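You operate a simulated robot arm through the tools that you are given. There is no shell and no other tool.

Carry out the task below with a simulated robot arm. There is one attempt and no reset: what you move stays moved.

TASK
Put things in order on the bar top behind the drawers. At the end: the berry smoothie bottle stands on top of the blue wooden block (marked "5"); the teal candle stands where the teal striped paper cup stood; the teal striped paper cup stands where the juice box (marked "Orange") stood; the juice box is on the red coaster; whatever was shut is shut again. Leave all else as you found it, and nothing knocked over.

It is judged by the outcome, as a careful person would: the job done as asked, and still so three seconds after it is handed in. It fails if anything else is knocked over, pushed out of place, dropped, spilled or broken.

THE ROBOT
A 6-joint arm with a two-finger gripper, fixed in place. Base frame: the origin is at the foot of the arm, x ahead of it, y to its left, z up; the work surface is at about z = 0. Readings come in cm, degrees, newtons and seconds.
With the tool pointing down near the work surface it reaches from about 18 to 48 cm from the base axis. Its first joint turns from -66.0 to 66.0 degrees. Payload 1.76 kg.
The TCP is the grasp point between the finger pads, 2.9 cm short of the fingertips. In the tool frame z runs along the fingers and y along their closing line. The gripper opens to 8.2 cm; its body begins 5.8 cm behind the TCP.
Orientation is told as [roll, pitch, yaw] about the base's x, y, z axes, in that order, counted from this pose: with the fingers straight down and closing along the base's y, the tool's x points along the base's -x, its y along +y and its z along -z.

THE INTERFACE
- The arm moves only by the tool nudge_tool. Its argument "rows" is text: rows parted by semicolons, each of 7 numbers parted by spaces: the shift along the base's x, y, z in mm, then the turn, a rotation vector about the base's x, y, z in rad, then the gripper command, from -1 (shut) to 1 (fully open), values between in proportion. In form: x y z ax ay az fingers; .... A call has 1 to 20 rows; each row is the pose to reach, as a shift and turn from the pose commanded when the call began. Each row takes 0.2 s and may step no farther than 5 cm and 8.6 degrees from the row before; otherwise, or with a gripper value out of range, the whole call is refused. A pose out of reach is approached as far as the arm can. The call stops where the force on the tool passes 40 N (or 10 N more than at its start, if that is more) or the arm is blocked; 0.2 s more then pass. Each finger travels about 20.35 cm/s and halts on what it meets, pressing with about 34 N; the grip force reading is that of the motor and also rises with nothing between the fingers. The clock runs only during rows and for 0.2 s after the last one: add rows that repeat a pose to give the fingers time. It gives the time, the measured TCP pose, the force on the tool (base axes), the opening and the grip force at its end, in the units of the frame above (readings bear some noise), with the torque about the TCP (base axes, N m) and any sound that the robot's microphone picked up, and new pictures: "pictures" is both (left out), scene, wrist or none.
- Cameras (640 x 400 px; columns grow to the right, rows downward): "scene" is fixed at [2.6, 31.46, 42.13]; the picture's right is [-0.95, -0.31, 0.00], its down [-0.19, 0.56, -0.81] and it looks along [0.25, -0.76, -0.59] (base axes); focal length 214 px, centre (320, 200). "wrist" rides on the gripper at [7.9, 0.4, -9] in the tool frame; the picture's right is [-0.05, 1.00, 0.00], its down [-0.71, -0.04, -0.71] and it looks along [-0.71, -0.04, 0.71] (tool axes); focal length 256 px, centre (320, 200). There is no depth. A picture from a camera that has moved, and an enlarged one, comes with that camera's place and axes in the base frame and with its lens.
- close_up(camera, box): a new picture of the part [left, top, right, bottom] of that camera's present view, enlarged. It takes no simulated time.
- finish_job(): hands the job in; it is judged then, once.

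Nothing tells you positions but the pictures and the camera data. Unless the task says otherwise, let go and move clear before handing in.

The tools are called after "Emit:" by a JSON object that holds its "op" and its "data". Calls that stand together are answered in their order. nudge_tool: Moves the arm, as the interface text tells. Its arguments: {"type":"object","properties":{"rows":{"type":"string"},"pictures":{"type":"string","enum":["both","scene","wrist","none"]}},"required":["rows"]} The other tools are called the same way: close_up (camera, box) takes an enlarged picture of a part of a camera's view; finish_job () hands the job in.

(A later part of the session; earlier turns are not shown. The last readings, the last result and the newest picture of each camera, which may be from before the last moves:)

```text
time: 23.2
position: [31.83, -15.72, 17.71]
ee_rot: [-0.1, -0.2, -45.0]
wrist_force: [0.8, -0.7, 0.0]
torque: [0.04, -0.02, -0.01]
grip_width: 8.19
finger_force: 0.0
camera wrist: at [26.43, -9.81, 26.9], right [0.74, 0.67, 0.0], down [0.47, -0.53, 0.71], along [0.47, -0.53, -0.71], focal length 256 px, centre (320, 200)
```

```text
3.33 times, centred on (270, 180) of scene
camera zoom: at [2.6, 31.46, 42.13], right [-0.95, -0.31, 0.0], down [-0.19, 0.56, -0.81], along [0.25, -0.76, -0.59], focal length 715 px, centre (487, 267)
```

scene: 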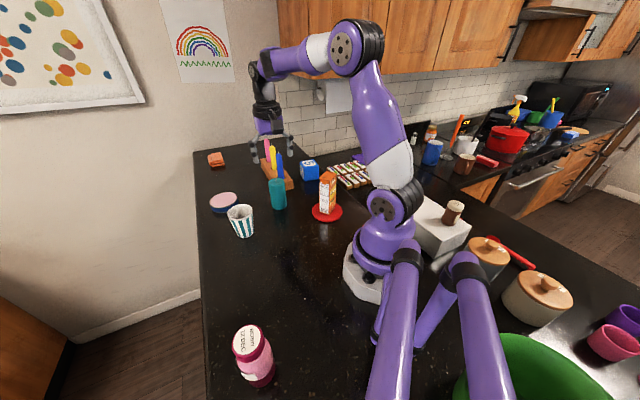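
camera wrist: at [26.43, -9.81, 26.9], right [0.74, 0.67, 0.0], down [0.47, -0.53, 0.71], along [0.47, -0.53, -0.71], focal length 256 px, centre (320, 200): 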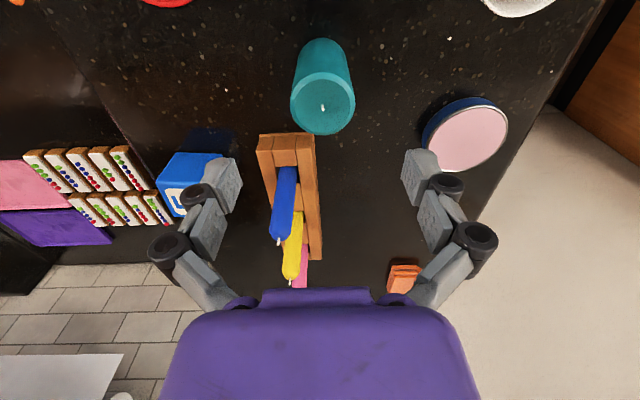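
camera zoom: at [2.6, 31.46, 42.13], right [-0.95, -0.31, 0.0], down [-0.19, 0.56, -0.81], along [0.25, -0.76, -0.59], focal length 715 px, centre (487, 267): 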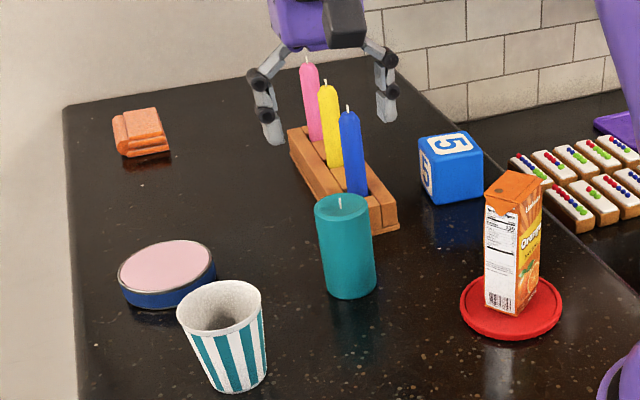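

The candle's centre is near (32.15,-15.95). I'll descend around it and look before closing.

Emit:
{"op": "nudge_tool", "data": {"rows": "3 -2 -30 0 0 0 1; 3 -2 -70 0 0 0 1; 3 -2 -110 0 0 0 1; 3 -2 -127 0 0 0 1; 3 -2 -127 0 0 0 1"}}

Emit:
{"op": "close_up", "data": {"camera": "scene", "box": [200, 120, 340, 240]}}

```text
time: 24.4
position: [31.96, -16.03, 4.78]
ee_rot: [0.0, -0.2, -44.9]
wrist_force: [0.5, -1.0, -0.2]
torque: [0.01, 0.02, 0.01]
grip_width: 8.2
finger_force: 0.1
camera wrist: at [26.66, -10.13, 13.96], right [0.74, 0.67, 0.0], down [0.47, -0.52, 0.71], along [0.47, -0.53, -0.71], focal length 256 px, centre (320, 200)
```

scene: 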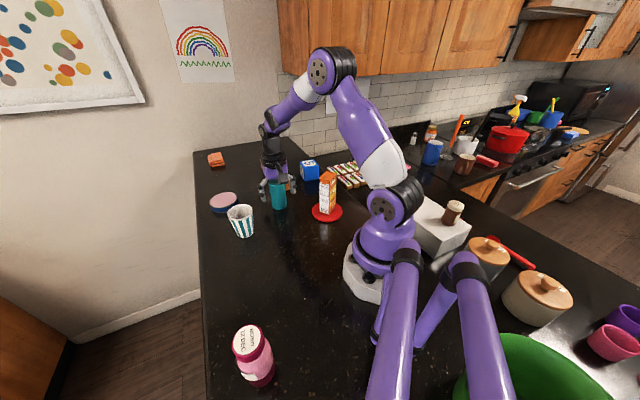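
wrist: 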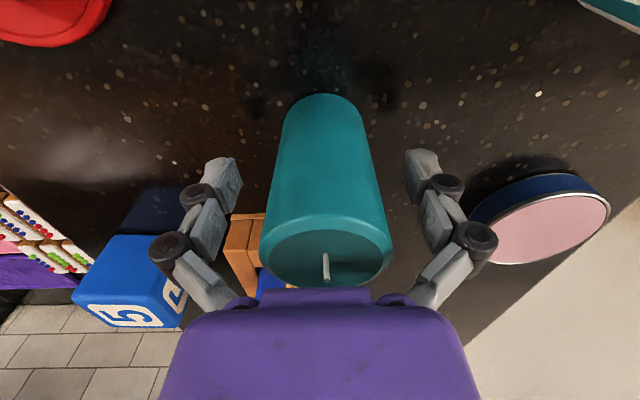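

```text
3.33 times, centred on (270, 180) of scene
camera zoom: at [2.6, 31.46, 42.13], right [-0.95, -0.31, 0.0], down [-0.19, 0.56, -0.81], along [0.25, -0.76, -0.59], focal length 715 px, centre (487, 267)
```

zoom: 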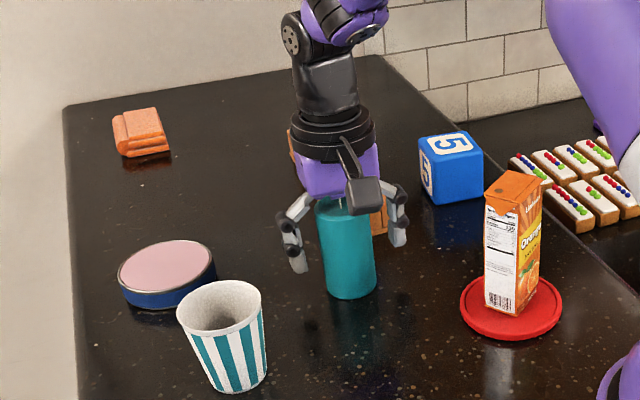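

The candle is between the fingers with clearance on all sides. I'll rise 4 mm for wick clearance and close.

Emit:
{"op": "nudge_tool", "data": {"rows": "2 1 4 0 0 0 1; 2 1 4 0 0 0 0.6; 2 1 4 0 0 0 0.3; 2 1 4 0 0 0 0; 2 1 4 0 0 0 -0.4; 2 1 4 0 0 0 -0.6; 2 1 4 0 0 0 -0.6"}}

```text
time: 26.1
position: [32.35, -15.96, 5.27]
ee_rot: [0.0, 0.0, -44.9]
wrist_force: [-2.2, 1.3, 9.1]
torque: [0.05, 0.14, -0.02]
grip_width: 4.63
finger_force: 34.0
camera wrist: at [26.88, -10.05, 14.46], right [0.74, 0.67, 0.0], down [0.47, -0.52, 0.71], along [0.47, -0.53, -0.71], focal length 256 px, centre (320, 200)
```

scene: 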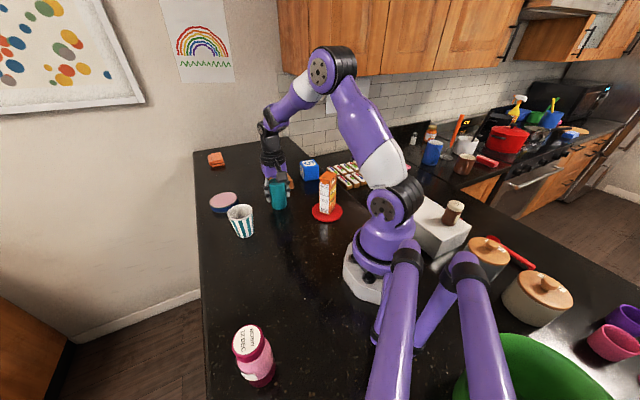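
wrist: 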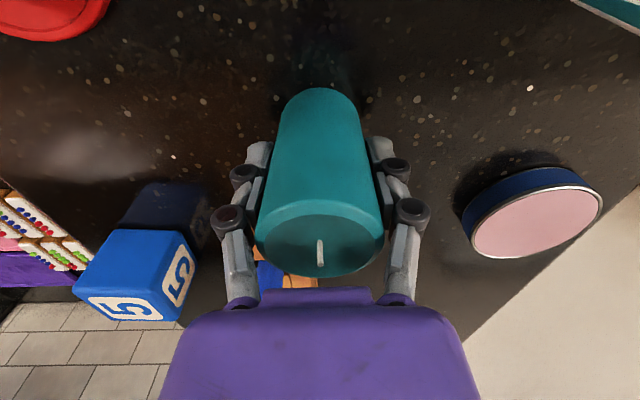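

The candle is gripped. I'll lift it high, carry it past the cup and go to above the cup's old spot at (22.03,13.88).

Emit:
{"op": "nudge_tool", "data": {"rows": "0 0 5 0 0 0 -0.6; 0 0 20 0 0 0 -0.6; 0 0 55 0 0 0 -0.6; 0 0 90 0 0 0 -0.6; 0 0 120 0 0 0 -0.6; -11 33 120 0 0 0.087 -0.6; -23 66 120 0 0 0.174 -0.6; -34 99 120 0 0 0.262 -0.6; -46 133 120 0 0 0.35 -0.6; -57 166 120 0 0 0.436 -0.6; -69 199 120 0 0 0.523 -0.6; -80 232 120 0 0 0.61 -0.6; -92 265 120 0 0 0.70 -0.6; -103 298 120 0 0 0.785 -0.6; -103 298 120 0 0 0.785 -0.6; -103 298 120 0 0 0.785 -0.6"}}

Emit:
{"op": "close_up", "data": {"camera": "scene", "box": [160, 180, 320, 310]}}

```text
time: 29.4
position: [22.08, 14.08, 17.38]
ee_rot: [0.0, 0.0, 0.0]
wrist_force: [0.3, -0.3, -1.5]
torque: [0.01, 0.0, -0.01]
grip_width: 4.65
finger_force: 33.8
camera wrist: at [14.05, 14.42, 26.57], right [0.05, 1.0, 0.0], down [0.7, -0.04, 0.71], along [0.71, -0.04, -0.71], focal length 256 px, centre (320, 200)
```

scene: 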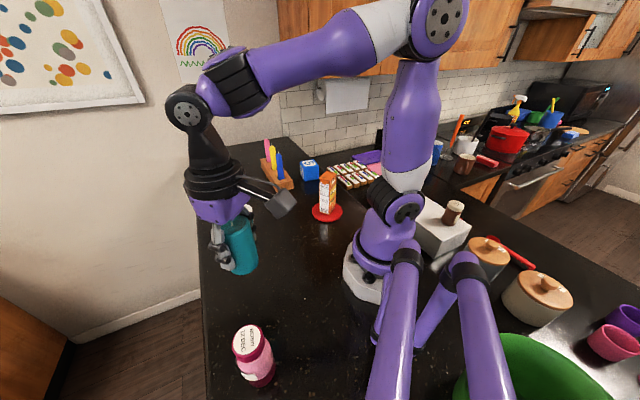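
wrist: 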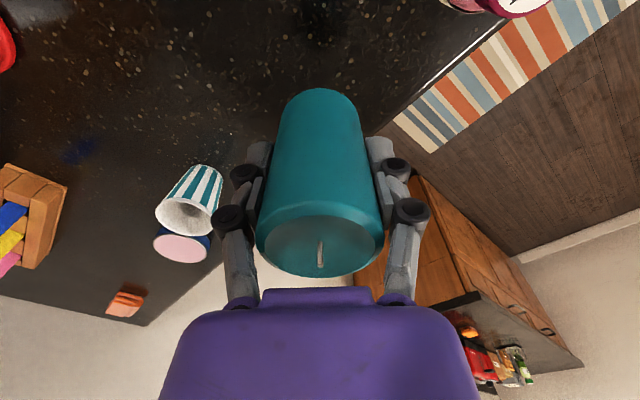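

```text
3.08 times, centred on (240, 245) of scene
camera zoom: at [2.6, 31.46, 42.13], right [-0.95, -0.31, 0.0], down [-0.19, 0.56, -0.81], along [0.25, -0.76, -0.59], focal length 660 px, centre (566, 62)
```

zoom: 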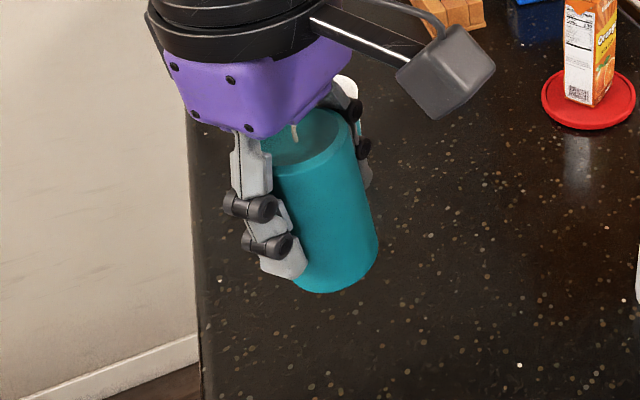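

The candle is held level. I'll lower it onto the cup's old spot.

Emit:
{"op": "nudge_tool", "data": {"rows": "0 -2 -40 0 0 0 -0.6; 0 -2 -80 0 0 0 -0.6; 0 -2 -108 0 0 0 -0.6; 0 -2 -116 0 0 0 -0.6; 0 -2 -119 0 0 0 -0.6; 0 -2 -120 0 0 0 -0.6; 0 -2 -120 0 0 0 -0.6", "pictures": "wrist"}}

Emit:
{"op": "close_up", "data": {"camera": "scene", "box": [180, 230, 320, 340]}}

```text
time: 31.1
position: [21.91, 13.75, 5.31]
ee_rot: [0.0, -0.1, 0.1]
wrist_force: [-3.0, -1.1, 8.6]
torque: [-0.05, 0.03, -0.03]
grip_width: 4.62
finger_force: 33.6
camera wrist: at [13.97, 14.1, 14.47], right [0.05, 1.0, 0.0], down [0.7, -0.04, 0.71], along [0.71, -0.04, -0.71], focal length 256 px, centre (320, 200)
```

wrist: 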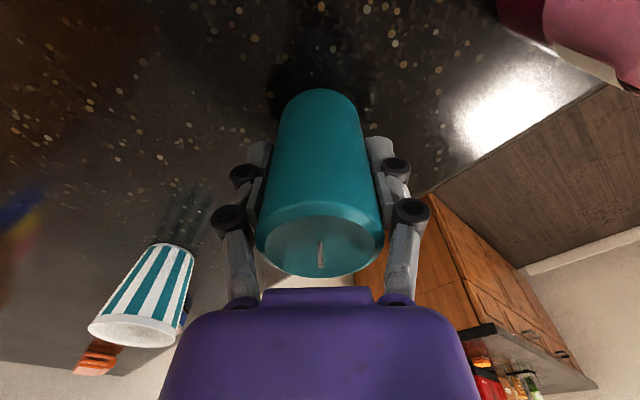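

```text
3.64 times, centred on (250, 285) of scene
camera zoom: at [2.6, 31.46, 42.13], right [-0.95, -0.31, 0.0], down [-0.19, 0.56, -0.81], along [0.25, -0.76, -0.59], focal length 780 px, centre (574, -109)
```

zoom: 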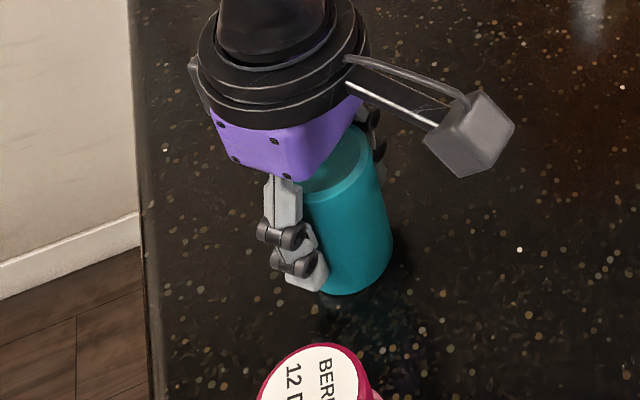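

Contact is made at (21.9,13.75), matching the cup's old place. I'll release the candle and lift straight up.

Emit:
{"op": "nudge_tool", "data": {"rows": "0 0 0 0 0 0 0.1; 0 0 0 0 0 0 0.4; 0 0 0 0 0 0 0.8; 0 0 0 0 0 0 1; 0 0 0 0 0 0 1; 0 0 40 0 0 0 1; 0 0 80 0 0 0 1; 0 0 130 0 0 0 1; 0 0 150 0 0 0 1; 0 0 150 0 0 0 1"}}

Emit:
{"op": "close_up", "data": {"camera": "scene", "box": [190, 240, 330, 400]}}

Emit:
{"op": "close_up", "data": {"camera": "wrist", "box": [240, 0, 560, 200]}}

```text
time: 33.2
position: [21.91, 13.79, 20.3]
ee_rot: [-0.1, -0.1, 0.0]
wrist_force: [0.7, 0.4, -0.4]
torque: [0.01, 0.0, 0.0]
grip_width: 8.21
finger_force: 0.1
camera wrist: at [13.96, 14.09, 29.39], right [0.05, 1.0, 0.0], down [0.7, -0.04, 0.71], along [0.71, -0.04, -0.71], focal length 256 px, centre (320, 200)
```

scene: 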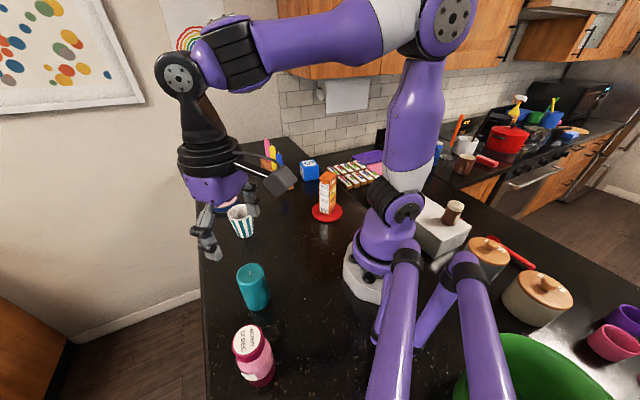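
wrist: 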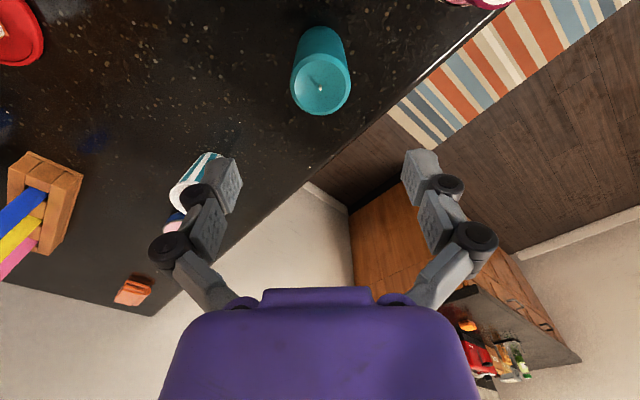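

```text
2.50 times, centred on (260, 320) of scene
camera zoom: at [2.6, 31.46, 42.13], right [-0.95, -0.31, 0.0], down [-0.19, 0.56, -0.81], along [0.25, -0.76, -0.59], focal length 536 px, centre (470, -100)
```

zoom: 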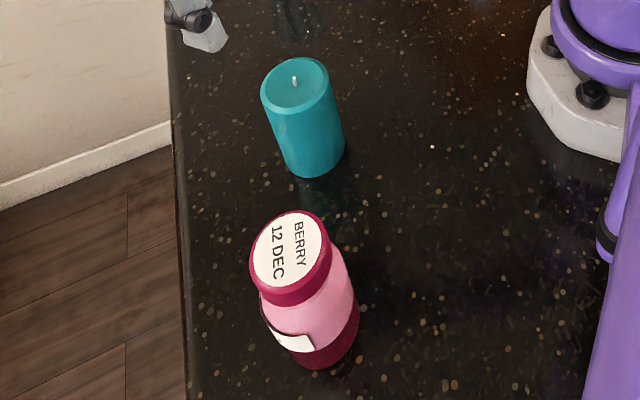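

```text
2.00 times, centred on (400, 100) of wrist
camera zoom: at [13.96, 14.09, 29.39], right [0.05, 1.0, 0.0], down [0.7, -0.04, 0.71], along [0.71, -0.04, -0.71], focal length 512 px, centre (160, 400)
```

zoom: 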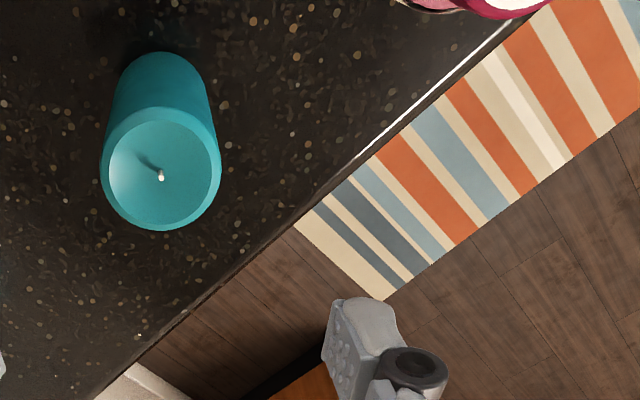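

The candle stands in the cup's old place. Before fetching the bottle, I'll carry the empty gripper over to the block to measure it and test the reach.

Emit:
{"op": "nudge_tool", "data": {"rows": "10 -30 15 0 0 -0.05 1; 22 -65 27 0 0 -0.10 1; 35 -100 27 0 0 -0.15 1; 45 -135 27 0 0 -0.20 1; 51 -178 27 0 0 -0.28 1; 51 -218 27 0 0 -0.36 1; 51 -258 27 0 0 -0.45 1; 48 -298 27 0 0 -0.54 1; 45 -338 27 0 0 -0.63 1; 47 -375 27 0 0 -0.72 1; 49 -410 27 0 0 -0.81 1; 51 -448 27 0 0 -0.895 1; 51 -448 27 0 0 -0.895 1"}}

Emit:
{"op": "close_up", "data": {"camera": "wrist", "box": [220, 20, 420, 180]}}

Emit:
{"op": "close_up", "data": {"camera": "scene", "box": [190, 120, 370, 260]}}

```text
time: 36.0
position: [27.13, -31.18, 22.92]
ee_rot: [0.1, -0.1, -51.3]
wrist_force: [-0.6, -0.3, 0.1]
torque: [0.0, 0.0, -0.04]
grip_width: 8.2
finger_force: 0.0
camera wrist: at [22.48, -24.81, 32.08], right [0.81, 0.58, 0.0], down [0.41, -0.57, 0.71], along [0.41, -0.58, -0.71], focal length 256 px, centre (320, 200)
```

scene: 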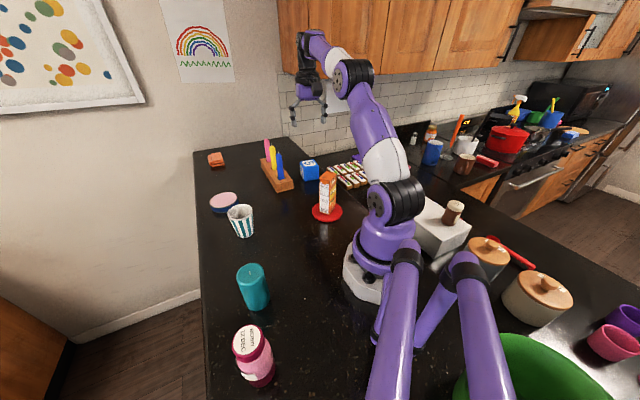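
wrist: 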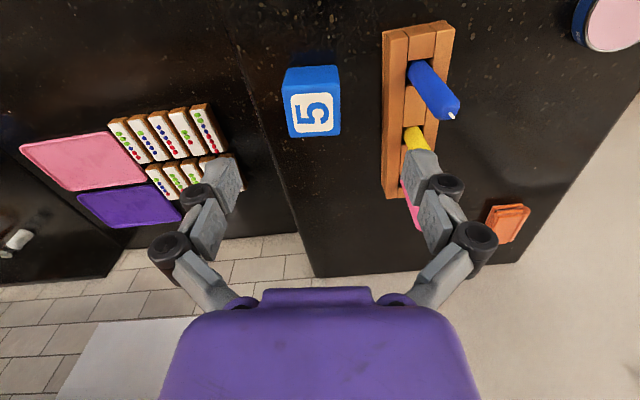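

```text
2.50 times, centred on (320, 100) of wrist
camera zoom: at [22.48, -24.81, 32.08], right [0.81, 0.58, 0.0], down [0.41, -0.57, 0.71], along [0.41, -0.58, -0.71], focal length 640 px, centre (320, 450)
```

zoom: 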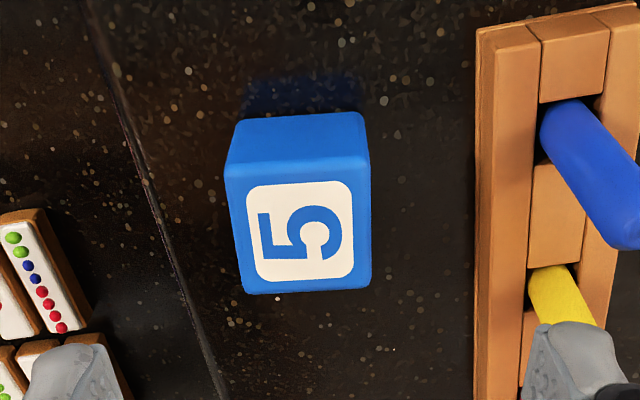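

```text
2.86 times, centred on (280, 190) of scene
camera zoom: at [2.6, 31.46, 42.13], right [-0.95, -0.31, 0.0], down [-0.19, 0.56, -0.81], along [0.25, -0.76, -0.59], focal length 613 px, centre (434, 229)
```

zoom: 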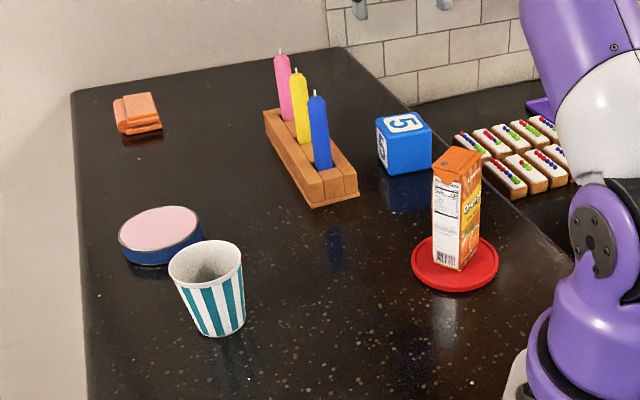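

The block measures about 5.8 cm a side, centred near (29.4,-35.8). I'll test the vertical reach above it with the empty gripper, keeping well above the block.

Emit:
{"op": "nudge_tool", "data": {"rows": "12 -23 0 0 0 0 1; 23 -46 0 0 0 0 1; 23 -46 -30 0 0 0 1; 23 -46 -60 0 0 0 1; 23 -46 -90 0 0 0 1; 23 -46 -100 0 0 0 1; 23 -46 -100 0 0 0 1"}}

Emit:
{"op": "close_up", "data": {"camera": "scene", "box": [240, 80, 380, 220]}}

```text
time: 37.6
position: [29.25, -35.83, 12.87]
ee_rot: [-0.1, -0.2, -51.2]
wrist_force: [0.4, 0.7, -0.4]
torque: [0.0, -0.03, 0.03]
grip_width: 8.2
finger_force: 0.0
out of reach, approached as far as the arm can: row 1, 2, 3, 4
camera wrist: at [24.68, -29.33, 22.02], right [0.81, 0.58, 0.0], down [0.41, -0.57, 0.71], along [0.41, -0.58, -0.71], focal length 256 px, centre (320, 200)
```

scene: 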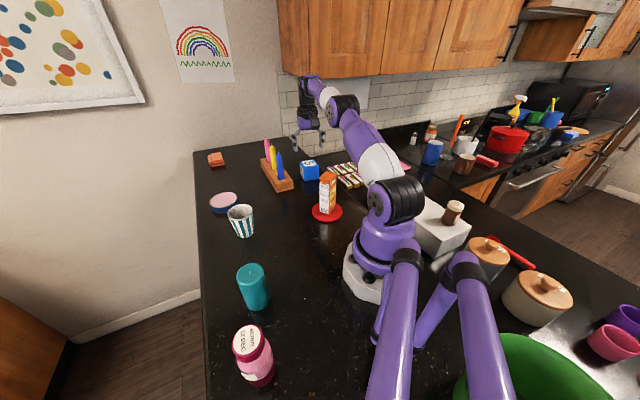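
wrist: 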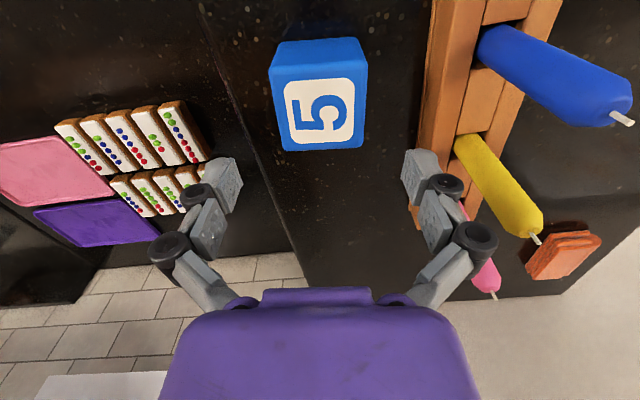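

```text
2.86 times, centred on (310, 150) of scene
camera zoom: at [2.6, 31.46, 42.13], right [-0.95, -0.31, 0.0], down [-0.19, 0.56, -0.81], along [0.25, -0.76, -0.59], focal length 613 px, centre (349, 343)
```

zoom: 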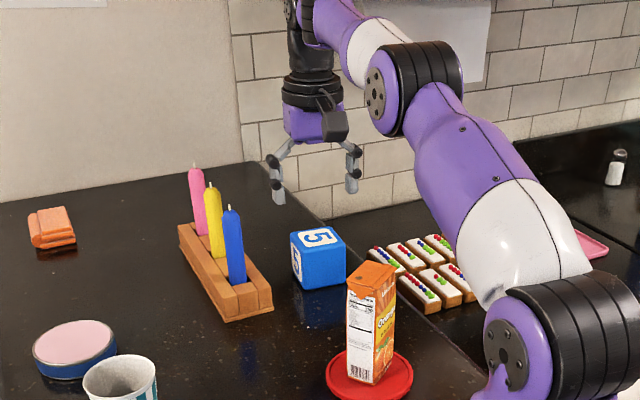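

The reach above the block works below about 15 cm with the tool vertical, so I'll release there and back out radially. Now I'll retract and swing round to view the bottle.

Emit:
{"op": "nudge_tool", "data": {"rows": "-15 20 20 0 0 0 1; -30 40 50 0 0 0 1; -45 62 85 0 0 0 1; -60 85 110 0 0 0 1; -47 123 111 0 0 0.1375 1; -32 163 111 0 0 0.275 1; -20 203 111 0 0 0.4125 1; -12 245 111 0 0 0.55 1; -7 288 111 0 0 0.6875 1; -5 330 111 0 0 0.825 1; -7 372 111 0 0 0.9625 1; -12 414 111 0 0 1.1 1; -22 454 111 0 0 1.2375 1; -37 493 111 0 0 1.375 1; -67 523 111 0 0 1.5125 1; -94 544 111 0 0 1.65 1; -127 561 111 0 0 1.7875 1; -163 572 111 0 0 1.925 1; -163 572 111 0 0 1.925 1; -163 572 111 0 0 1.925 1"}}

Emit:
{"op": "close_up", "data": {"camera": "wrist", "box": [220, 0, 420, 160]}}

Emit:
{"op": "close_up", "data": {"camera": "scene", "box": [200, 300, 320, 400]}}

```text
time: 41.9
position: [12.9, 21.28, 24.21]
ee_rot: [0.0, 0.0, 59.2]
wrist_force: [0.2, 0.7, 0.9]
torque: [0.0, 0.04, 0.01]
grip_width: 8.22
finger_force: 0.0
camera wrist: at [8.49, 14.65, 33.29], right [-0.83, 0.56, 0.0], down [0.39, 0.59, 0.71], along [0.4, 0.59, -0.71], focal length 256 px, centre (320, 200)
```

scene: 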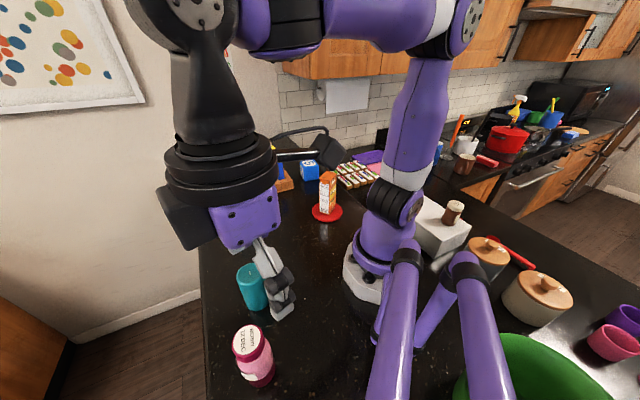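
wrist: 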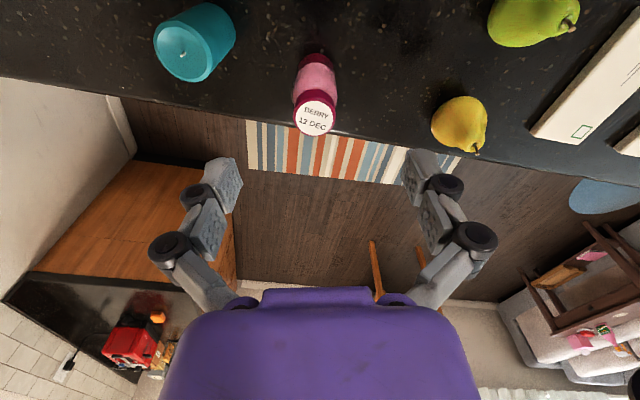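

```text
2.50 times, centred on (320, 80) of wrist
camera zoom: at [8.49, 14.65, 33.29], right [-0.83, 0.56, 0.0], down [0.39, 0.59, 0.71], along [0.4, 0.59, -0.71], focal length 640 px, centre (320, 500)
```

zoom: 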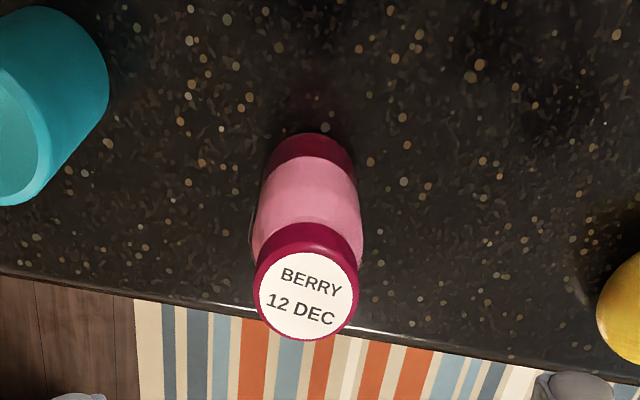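

```text
4.00 times, centred on (260, 350) of scene
camera zoom: at [2.6, 31.46, 42.13], right [-0.95, -0.31, 0.0], down [-0.19, 0.56, -0.81], along [0.25, -0.76, -0.59], focal length 858 px, centre (560, -400)
```

zoom: 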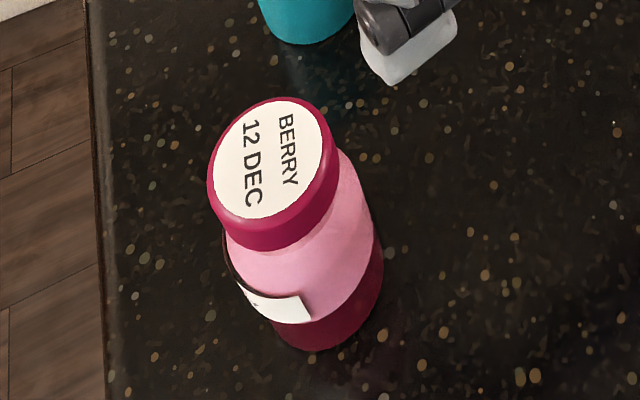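

The bottle's centre is near (15.0,23.75), about 11.3 cm tall and 4.4 cm across. I'll move above it and check alignment before descending around it.

Emit:
{"op": "nudge_tool", "data": {"rows": "10 12 0 0 0 0 1; 21 25 0 0 0 0 1; 21 25 -40 0 0 0 1; 21 25 -80 0 0 0 1; 21 25 -80 0 0 0 1"}}

Emit:
{"op": "close_up", "data": {"camera": "scene", "box": [180, 260, 320, 400]}}

```text
time: 43.0
position: [15.16, 23.93, 16.0]
ee_rot: [0.0, -0.1, 59.1]
wrist_force: [1.3, 0.0, -0.2]
torque: [0.02, 0.02, 0.01]
grip_width: 8.21
finger_force: 0.1
camera wrist: at [10.69, 17.29, 25.18], right [-0.83, 0.56, 0.0], down [0.39, 0.59, 0.71], along [0.4, 0.59, -0.71], focal length 256 px, centre (320, 200)
```

scene: 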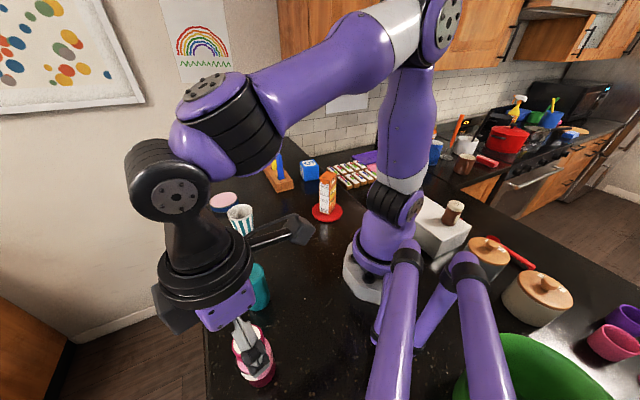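
wrist: 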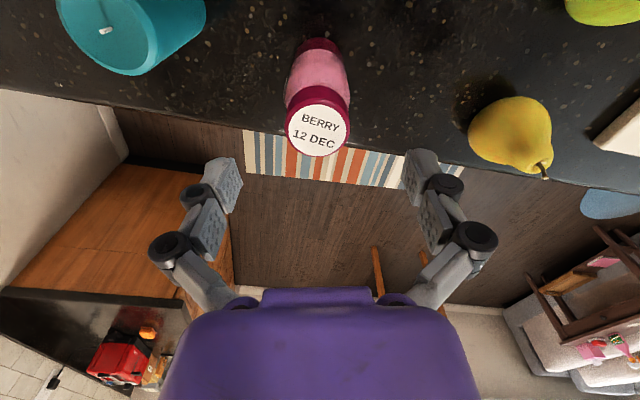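

```text
2.86 times, centred on (250, 330) of scene
camera zoom: at [2.6, 31.46, 42.13], right [-0.95, -0.31, 0.0], down [-0.19, 0.56, -0.81], along [0.25, -0.76, -0.59], focal length 613 px, centre (520, -171)
```

zoom: 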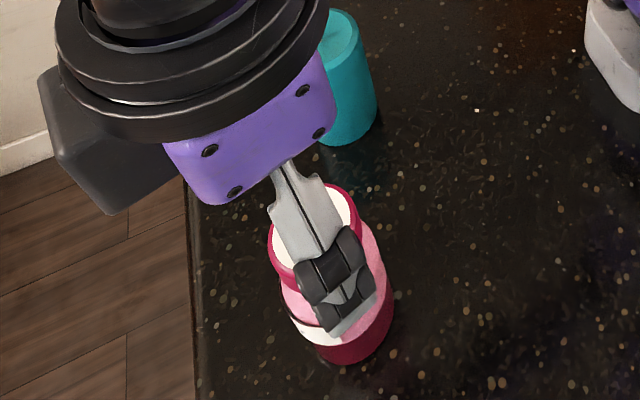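

The bottle lines up with the gripper's centre line. I'll descend to grip its body.

Emit:
{"op": "nudge_tool", "data": {"rows": "0 0 -30 0 0 0 1; 0 0 -60 0 0 0 1; 0 0 -85 0 0 0 1; 0 0 -95 0 0 0 1; 0 0 -95 0 0 0 1"}}

Emit:
{"op": "close_up", "data": {"camera": "wrist", "box": [160, 60, 480, 300]}}

```text
time: 44.2
position: [15.16, 24.03, 6.61]
ee_rot: [0.1, -0.2, 59.0]
wrist_force: [0.1, -0.7, -0.3]
torque: [0.02, -0.02, -0.01]
grip_width: 8.22
finger_force: 0.0
camera wrist: at [10.66, 17.35, 15.81], right [-0.83, 0.56, 0.0], down [0.39, 0.59, 0.71], along [0.4, 0.59, -0.71], focal length 256 px, centre (320, 200)
```

scene: 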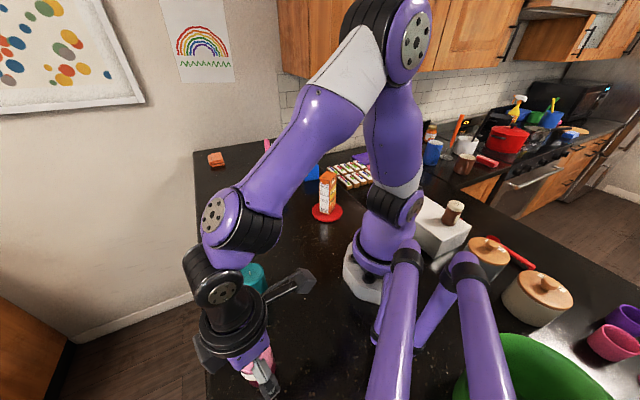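
wrist: 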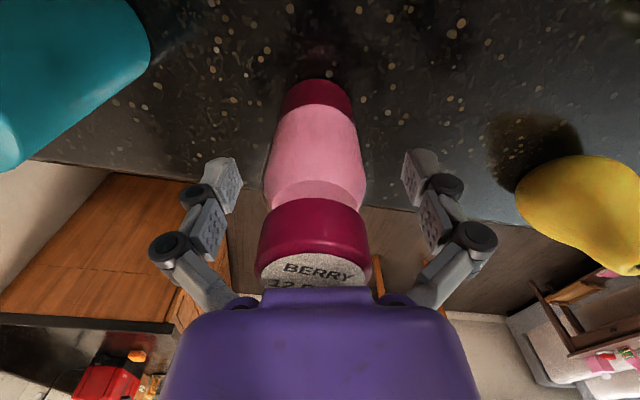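

```text
1.67 times, centred on (320, 180) of wrist
camera zoom: at [10.66, 17.35, 15.81], right [-0.83, 0.56, 0.0], down [0.39, 0.59, 0.71], along [0.4, 0.59, -0.71], focal length 427 px, centre (320, 233)
```

zoom: 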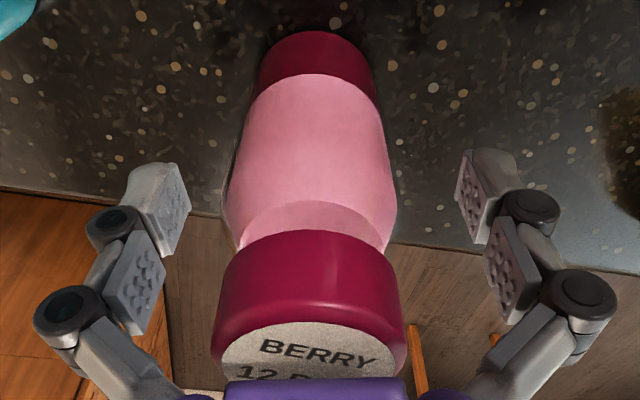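

The bottle is centred and nothing is touching. I'll close on it.

Emit:
{"op": "nudge_tool", "data": {"rows": "0 0 0 0 0 0 0.6; 0 0 0 0 0 0 0.3; 0 0 0 0 0 0 0; 0 0 0 0 0 0 -0.4; 0 0 0 0 0 0 -0.8; 0 0 0 0 0 0 -0.8"}}

Emit:
{"op": "close_up", "data": {"camera": "wrist", "box": [160, 60, 480, 300]}}

```text
time: 45.6
position: [15.08, 23.96, 6.73]
ee_rot: [-0.1, -0.2, 59.1]
wrist_force: [0.9, -2.9, 10.8]
torque: [-0.19, 0.03, 0.0]
grip_width: 4.7
finger_force: 33.7
camera wrist: at [10.67, 17.36, 15.85], right [-0.83, 0.56, 0.0], down [0.39, 0.58, 0.71], along [0.4, 0.59, -0.71], focal length 256 px, centre (320, 200)
```

scene: 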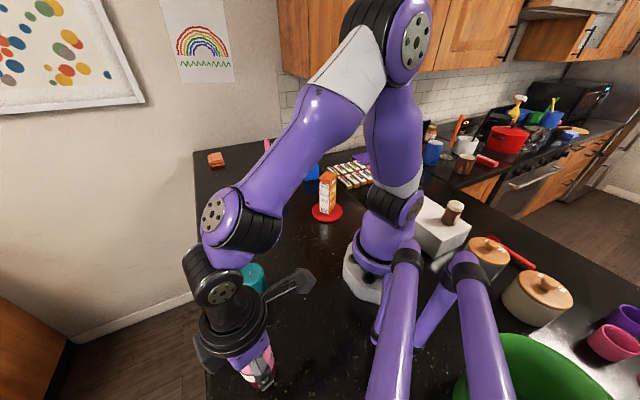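
wrist: 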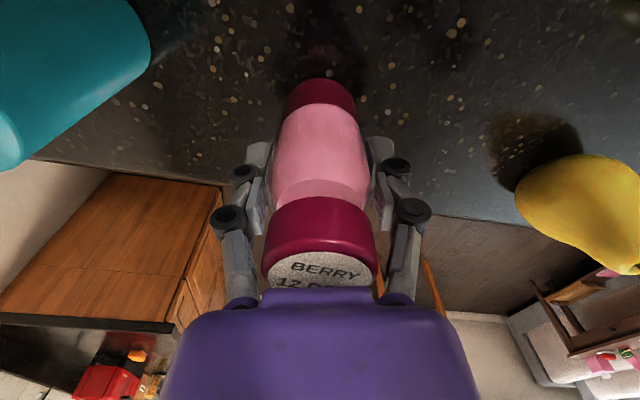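

```text
1.67 times, centred on (320, 180) of wrist
camera zoom: at [10.67, 17.36, 15.85], right [-0.83, 0.56, 0.0], down [0.39, 0.58, 0.71], along [0.4, 0.59, -0.71], focal length 427 px, centre (320, 233)
```

zoom: 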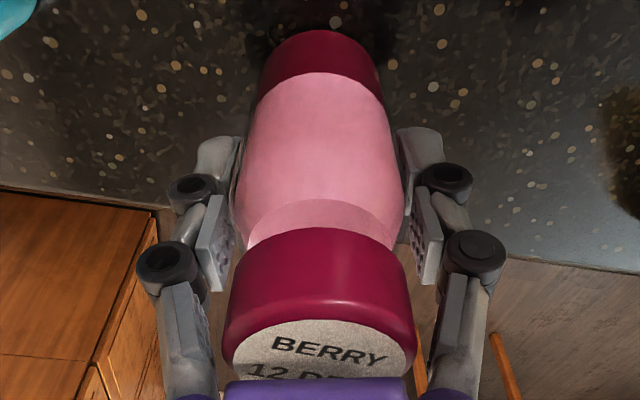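

The bottle is gripped at 4.7 cm wide. I'll lift it slightly and check that it hangs straight.

Emit:
{"op": "nudge_tool", "data": {"rows": "0 0 5 0 0 0 -0.8; 0 0 20 0 0 0 -0.8; 0 0 50 0 0 0 -0.8; 0 0 80 0 0 0 -0.8; 0 0 80 0 0 0 -0.8"}}

Emit:
{"op": "close_up", "data": {"camera": "wrist", "box": [160, 60, 480, 300]}}

Emit:
{"op": "close_up", "data": {"camera": "scene", "box": [180, 260, 320, 400]}}

```text
time: 46.9
position: [15.14, 23.87, 14.49]
ee_rot: [0.0, -0.2, 59.0]
wrist_force: [0.3, 0.2, -1.8]
torque: [0.04, 0.0, 0.02]
grip_width: 4.71
finger_force: 33.7
camera wrist: at [10.66, 17.27, 23.71], right [-0.83, 0.56, 0.0], down [0.39, 0.59, 0.71], along [0.4, 0.59, -0.71], focal length 256 px, centre (320, 200)
```

scene: 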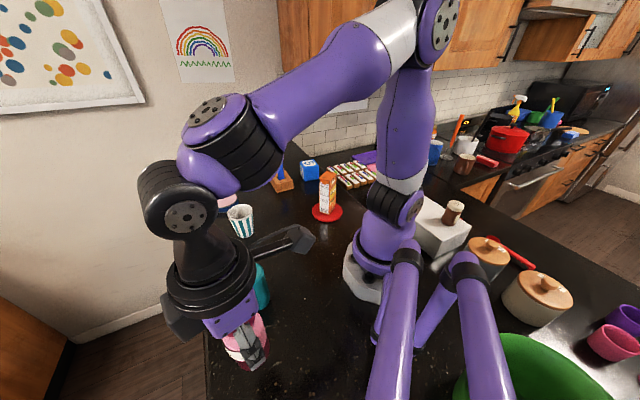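
wrist: 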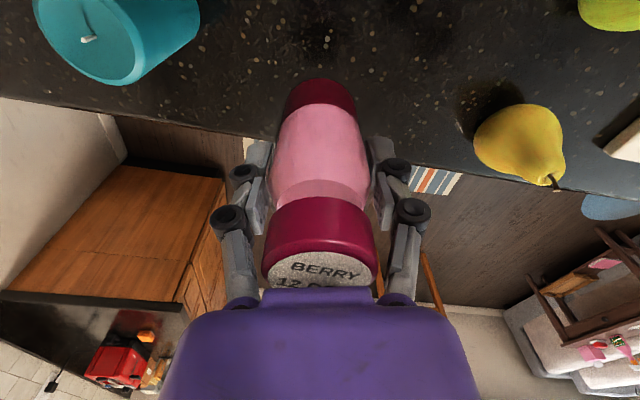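

```text
1.67 times, centred on (320, 180) of wrist
camera zoom: at [10.66, 17.27, 23.71], right [-0.83, 0.56, 0.0], down [0.39, 0.59, 0.71], along [0.4, 0.59, -0.71], focal length 427 px, centre (320, 233)
```

zoom: 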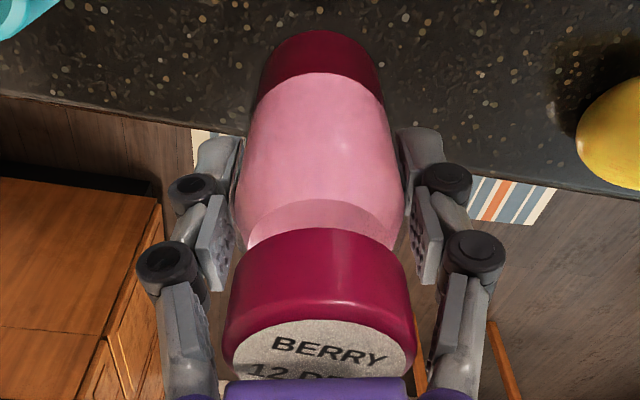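

```text
2.86 times, centred on (250, 330) of scene
camera zoom: at [2.6, 31.46, 42.13], right [-0.95, -0.31, 0.0], down [-0.19, 0.56, -0.81], along [0.25, -0.76, -0.59], focal length 613 px, centre (520, -171)
```

zoom: 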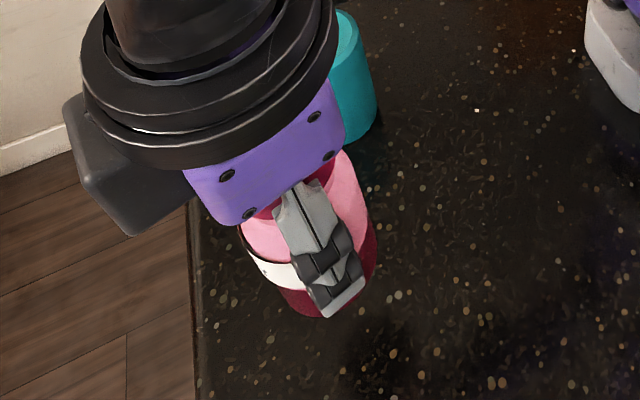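

The bottle hangs straight with no slip. I'll raise it and swing round to a spot short of the block, clear of everything.

Emit:
{"op": "nudge_tool", "data": {"rows": "0 0 35 0 0 0 -0.8; 0 0 70 0 0 0 -0.8; 0 0 95 0 0 0 -0.8; 34 -19 95 0 0 -0.137 -0.8; 64 -44 95 0 0 -0.274 -0.8; 89 -74 95 0 0 -0.411 -0.8; 109 -109 95 0 0 -0.548 -0.8; 124 -149 95 0 0 -0.685 -0.8; 132 -189 95 0 0 -0.822 -0.8; 136 -231 95 0 0 -0.959 -0.8; 136 -273 95 0 0 -1.096 -0.8; 132 -315 95 0 0 -1.233 -0.8; 125 -357 95 0 0 -1.37 -0.8; 116 -399 95 0 0 -1.507 -0.8; 105 -439 95 0 0 -1.644 -0.8; 94 -479 95 0 0 -1.781 -0.8; 85 -517 95 0 0 -1.918 -0.8; 85 -517 95 0 0 -1.918 -0.8; 85 -517 95 0 0 -1.918 -0.8"}}

Emit:
{"op": "close_up", "data": {"camera": "scene", "box": [240, 60, 380, 220]}}

```text
time: 50.9
position: [23.47, -27.64, 24.04]
ee_rot: [0.0, -0.1, -50.9]
wrist_force: [0.5, 0.1, -2.2]
torque: [0.03, 0.0, -0.01]
grip_width: 4.71
finger_force: 33.9
camera wrist: at [18.8, -21.28, 33.17], right [0.81, 0.59, 0.0], down [0.42, -0.57, 0.71], along [0.42, -0.57, -0.71], focal length 256 px, centre (320, 200)
```

scene: 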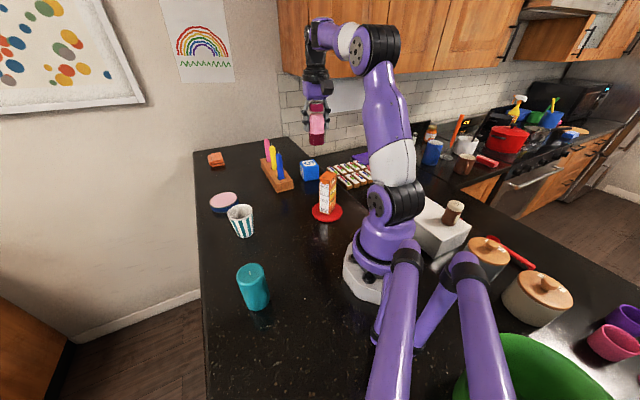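
wrist: 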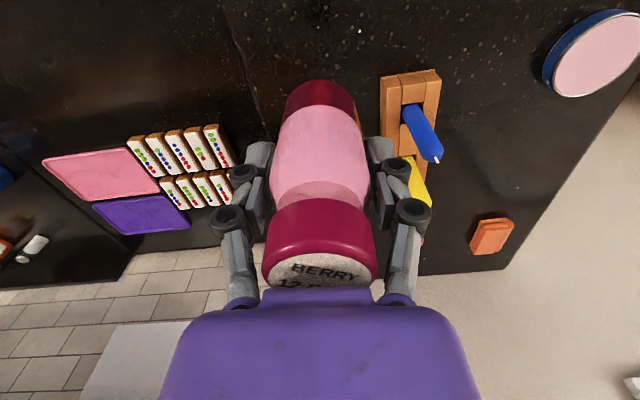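

```text
2.50 times, centred on (310, 140) of scene
camera zoom: at [2.6, 31.46, 42.13], right [-0.95, -0.31, 0.0], down [-0.19, 0.56, -0.81], along [0.25, -0.76, -0.59], focal length 536 px, centre (345, 350)
```

zoom: 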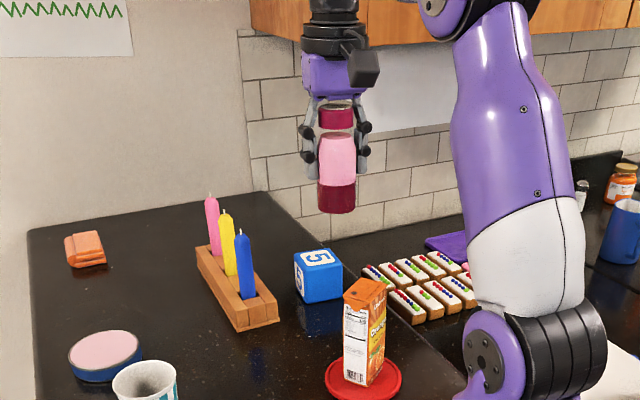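

The bottle is short of the block and high. I'll come in toward the block while lowering, stopping with the bottle's base about 0.7 cm above the block top.

Emit:
{"op": "nudge_tool", "data": {"rows": "10 -15 -30 0 0 0 -0.8; 20 -30 -60 0 0 0 -0.8; 30 -45.6 -86 0 0 0 -0.8; 40 -58 -94 0 0 0 -0.8; 49 -71.6 -101 0 0 0 -0.8; 54 -78 -105 0 0 0 -0.8; 58.8 -84.1 -107 0 0 0 -0.8; 58.8 -84.1 -107 0 0 0 -0.8; 58.8 -84.1 -107 0 0 0 -0.8"}}

Emit:
{"op": "close_up", "data": {"camera": "scene", "box": [250, 100, 370, 220]}}

Emit:
{"op": "close_up", "data": {"camera": "wrist", "box": [240, 0, 400, 120]}}

```text
time: 52.9
position: [29.67, -36.1, 13.32]
ee_rot: [0.1, -0.1, -50.8]
wrist_force: [-0.2, -0.9, -1.9]
torque: [-0.03, -0.01, 0.0]
grip_width: 4.71
finger_force: 34.1
camera wrist: at [24.87, -29.68, 22.46], right [0.81, 0.59, 0.0], down [0.42, -0.57, 0.71], along [0.42, -0.57, -0.71], focal length 256 px, centre (320, 200)
```

scene: 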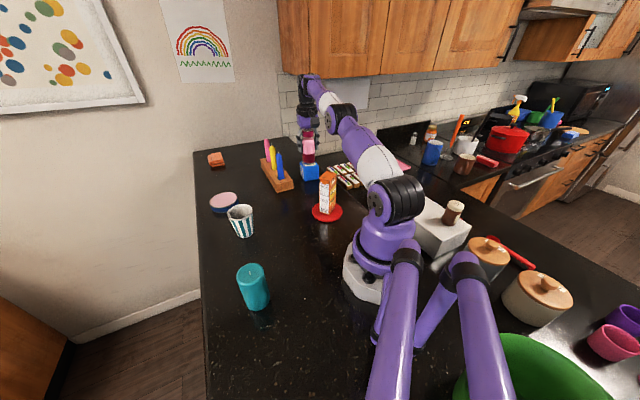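
wrist: 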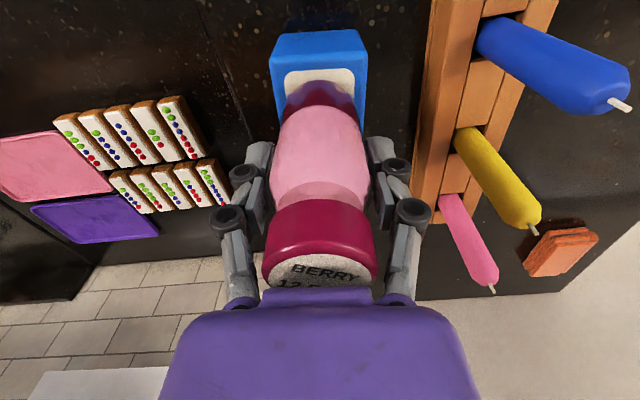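

```text
3.33 times, centred on (310, 160) of scene
camera zoom: at [2.6, 31.46, 42.13], right [-0.95, -0.31, 0.0], down [-0.19, 0.56, -0.81], along [0.25, -0.76, -0.59], focal length 715 px, centre (353, 333)
```

zoom: 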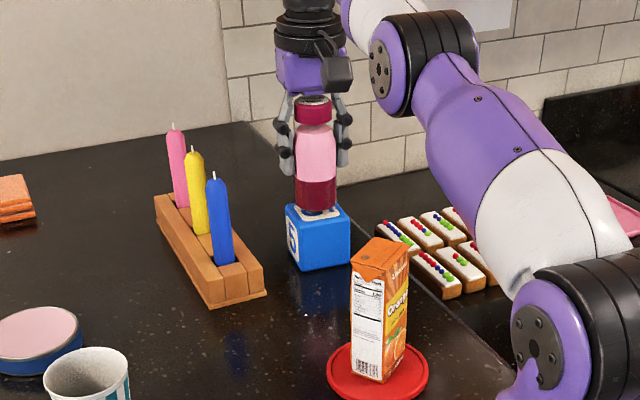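

```text
3.33 times, centred on (320, 60) of wrist
camera zoom: at [24.87, -29.68, 22.46], right [0.81, 0.59, 0.0], down [0.42, -0.57, 0.71], along [0.42, -0.57, -0.71], focal length 853 px, centre (320, 667)
```

zoom: 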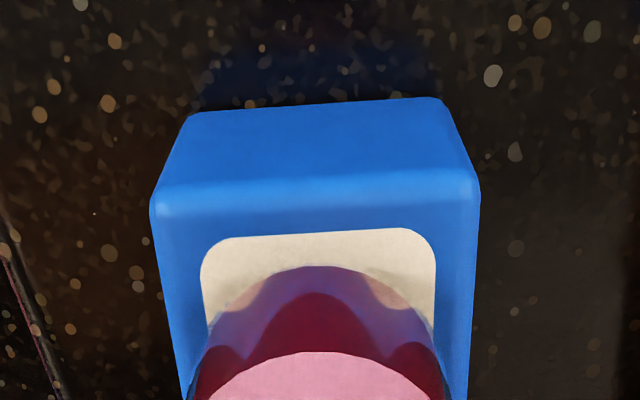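

The bottle is over the block, about 2 mm too far out. I'll correct that and lower gently.

Emit:
{"op": "nudge_tool", "data": {"rows": "-1.2 1.6 0 0 0 0 -0.8; -1.2 1.6 -3 0 0 0 -0.8; -1.2 1.6 -5 0 0 0 -0.8; -1.2 1.6 -5 0 0 0 -0.8", "pictures": "none"}}

Emit:
{"op": "close_up", "data": {"camera": "wrist", "box": [240, 0, 400, 120]}}

Emit:
{"op": "close_up", "data": {"camera": "scene", "box": [280, 110, 340, 190]}}

```text
time: 53.9
position: [29.41, -36.01, 12.96]
ee_rot: [-0.1, -0.1, -50.9]
wrist_force: [0.1, 0.6, -1.2]
torque: [0.0, 0.01, 0.03]
grip_width: 4.72
finger_force: 33.9
```

```text
3.33 times, centred on (320, 60) of wrist
camera zoom: at [24.74, -29.55, 22.02], right [0.81, 0.59, 0.0], down [0.42, -0.57, 0.71], along [0.42, -0.57, -0.71], focal length 853 px, centre (320, 667)
```

zoom: 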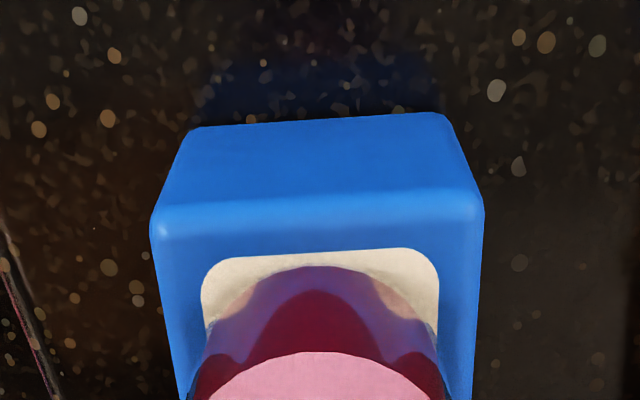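

```text
5.00 times, centred on (310, 150) of scene
camera zoom: at [2.6, 31.46, 42.13], right [-0.95, -0.31, 0.0], down [-0.19, 0.56, -0.81], along [0.25, -0.76, -0.59], focal length 1072 px, centre (370, 450)
```

zoom: 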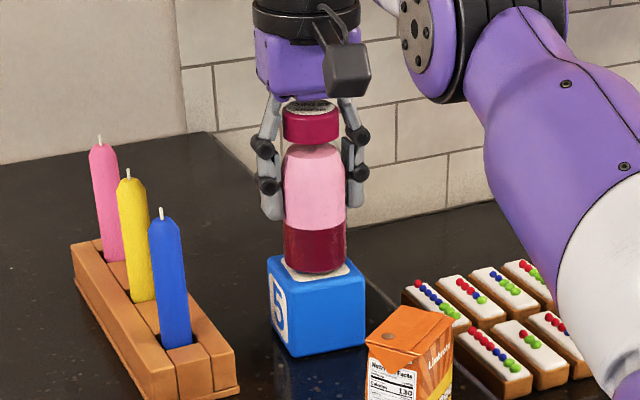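

The bottle is centred over the block top in both views. I'll keep lowering in small steps until it touches.

Emit:
{"op": "nudge_tool", "data": {"rows": "0 0 -1 0 0 0 -0.8; 0 0 -2 0 0 0 -0.8; 0 0 -3 0 0 0 -0.8; 0 0 -3 0 0 0 -0.8", "pictures": "none"}}

```text
time: 54.9
position: [29.49, -35.94, 12.75]
ee_rot: [0.1, -0.3, -50.8]
wrist_force: [-1.3, 3.5, 12.1]
torque: [0.22, 0.08, 0.03]
grip_width: 4.69
finger_force: 33.7
```

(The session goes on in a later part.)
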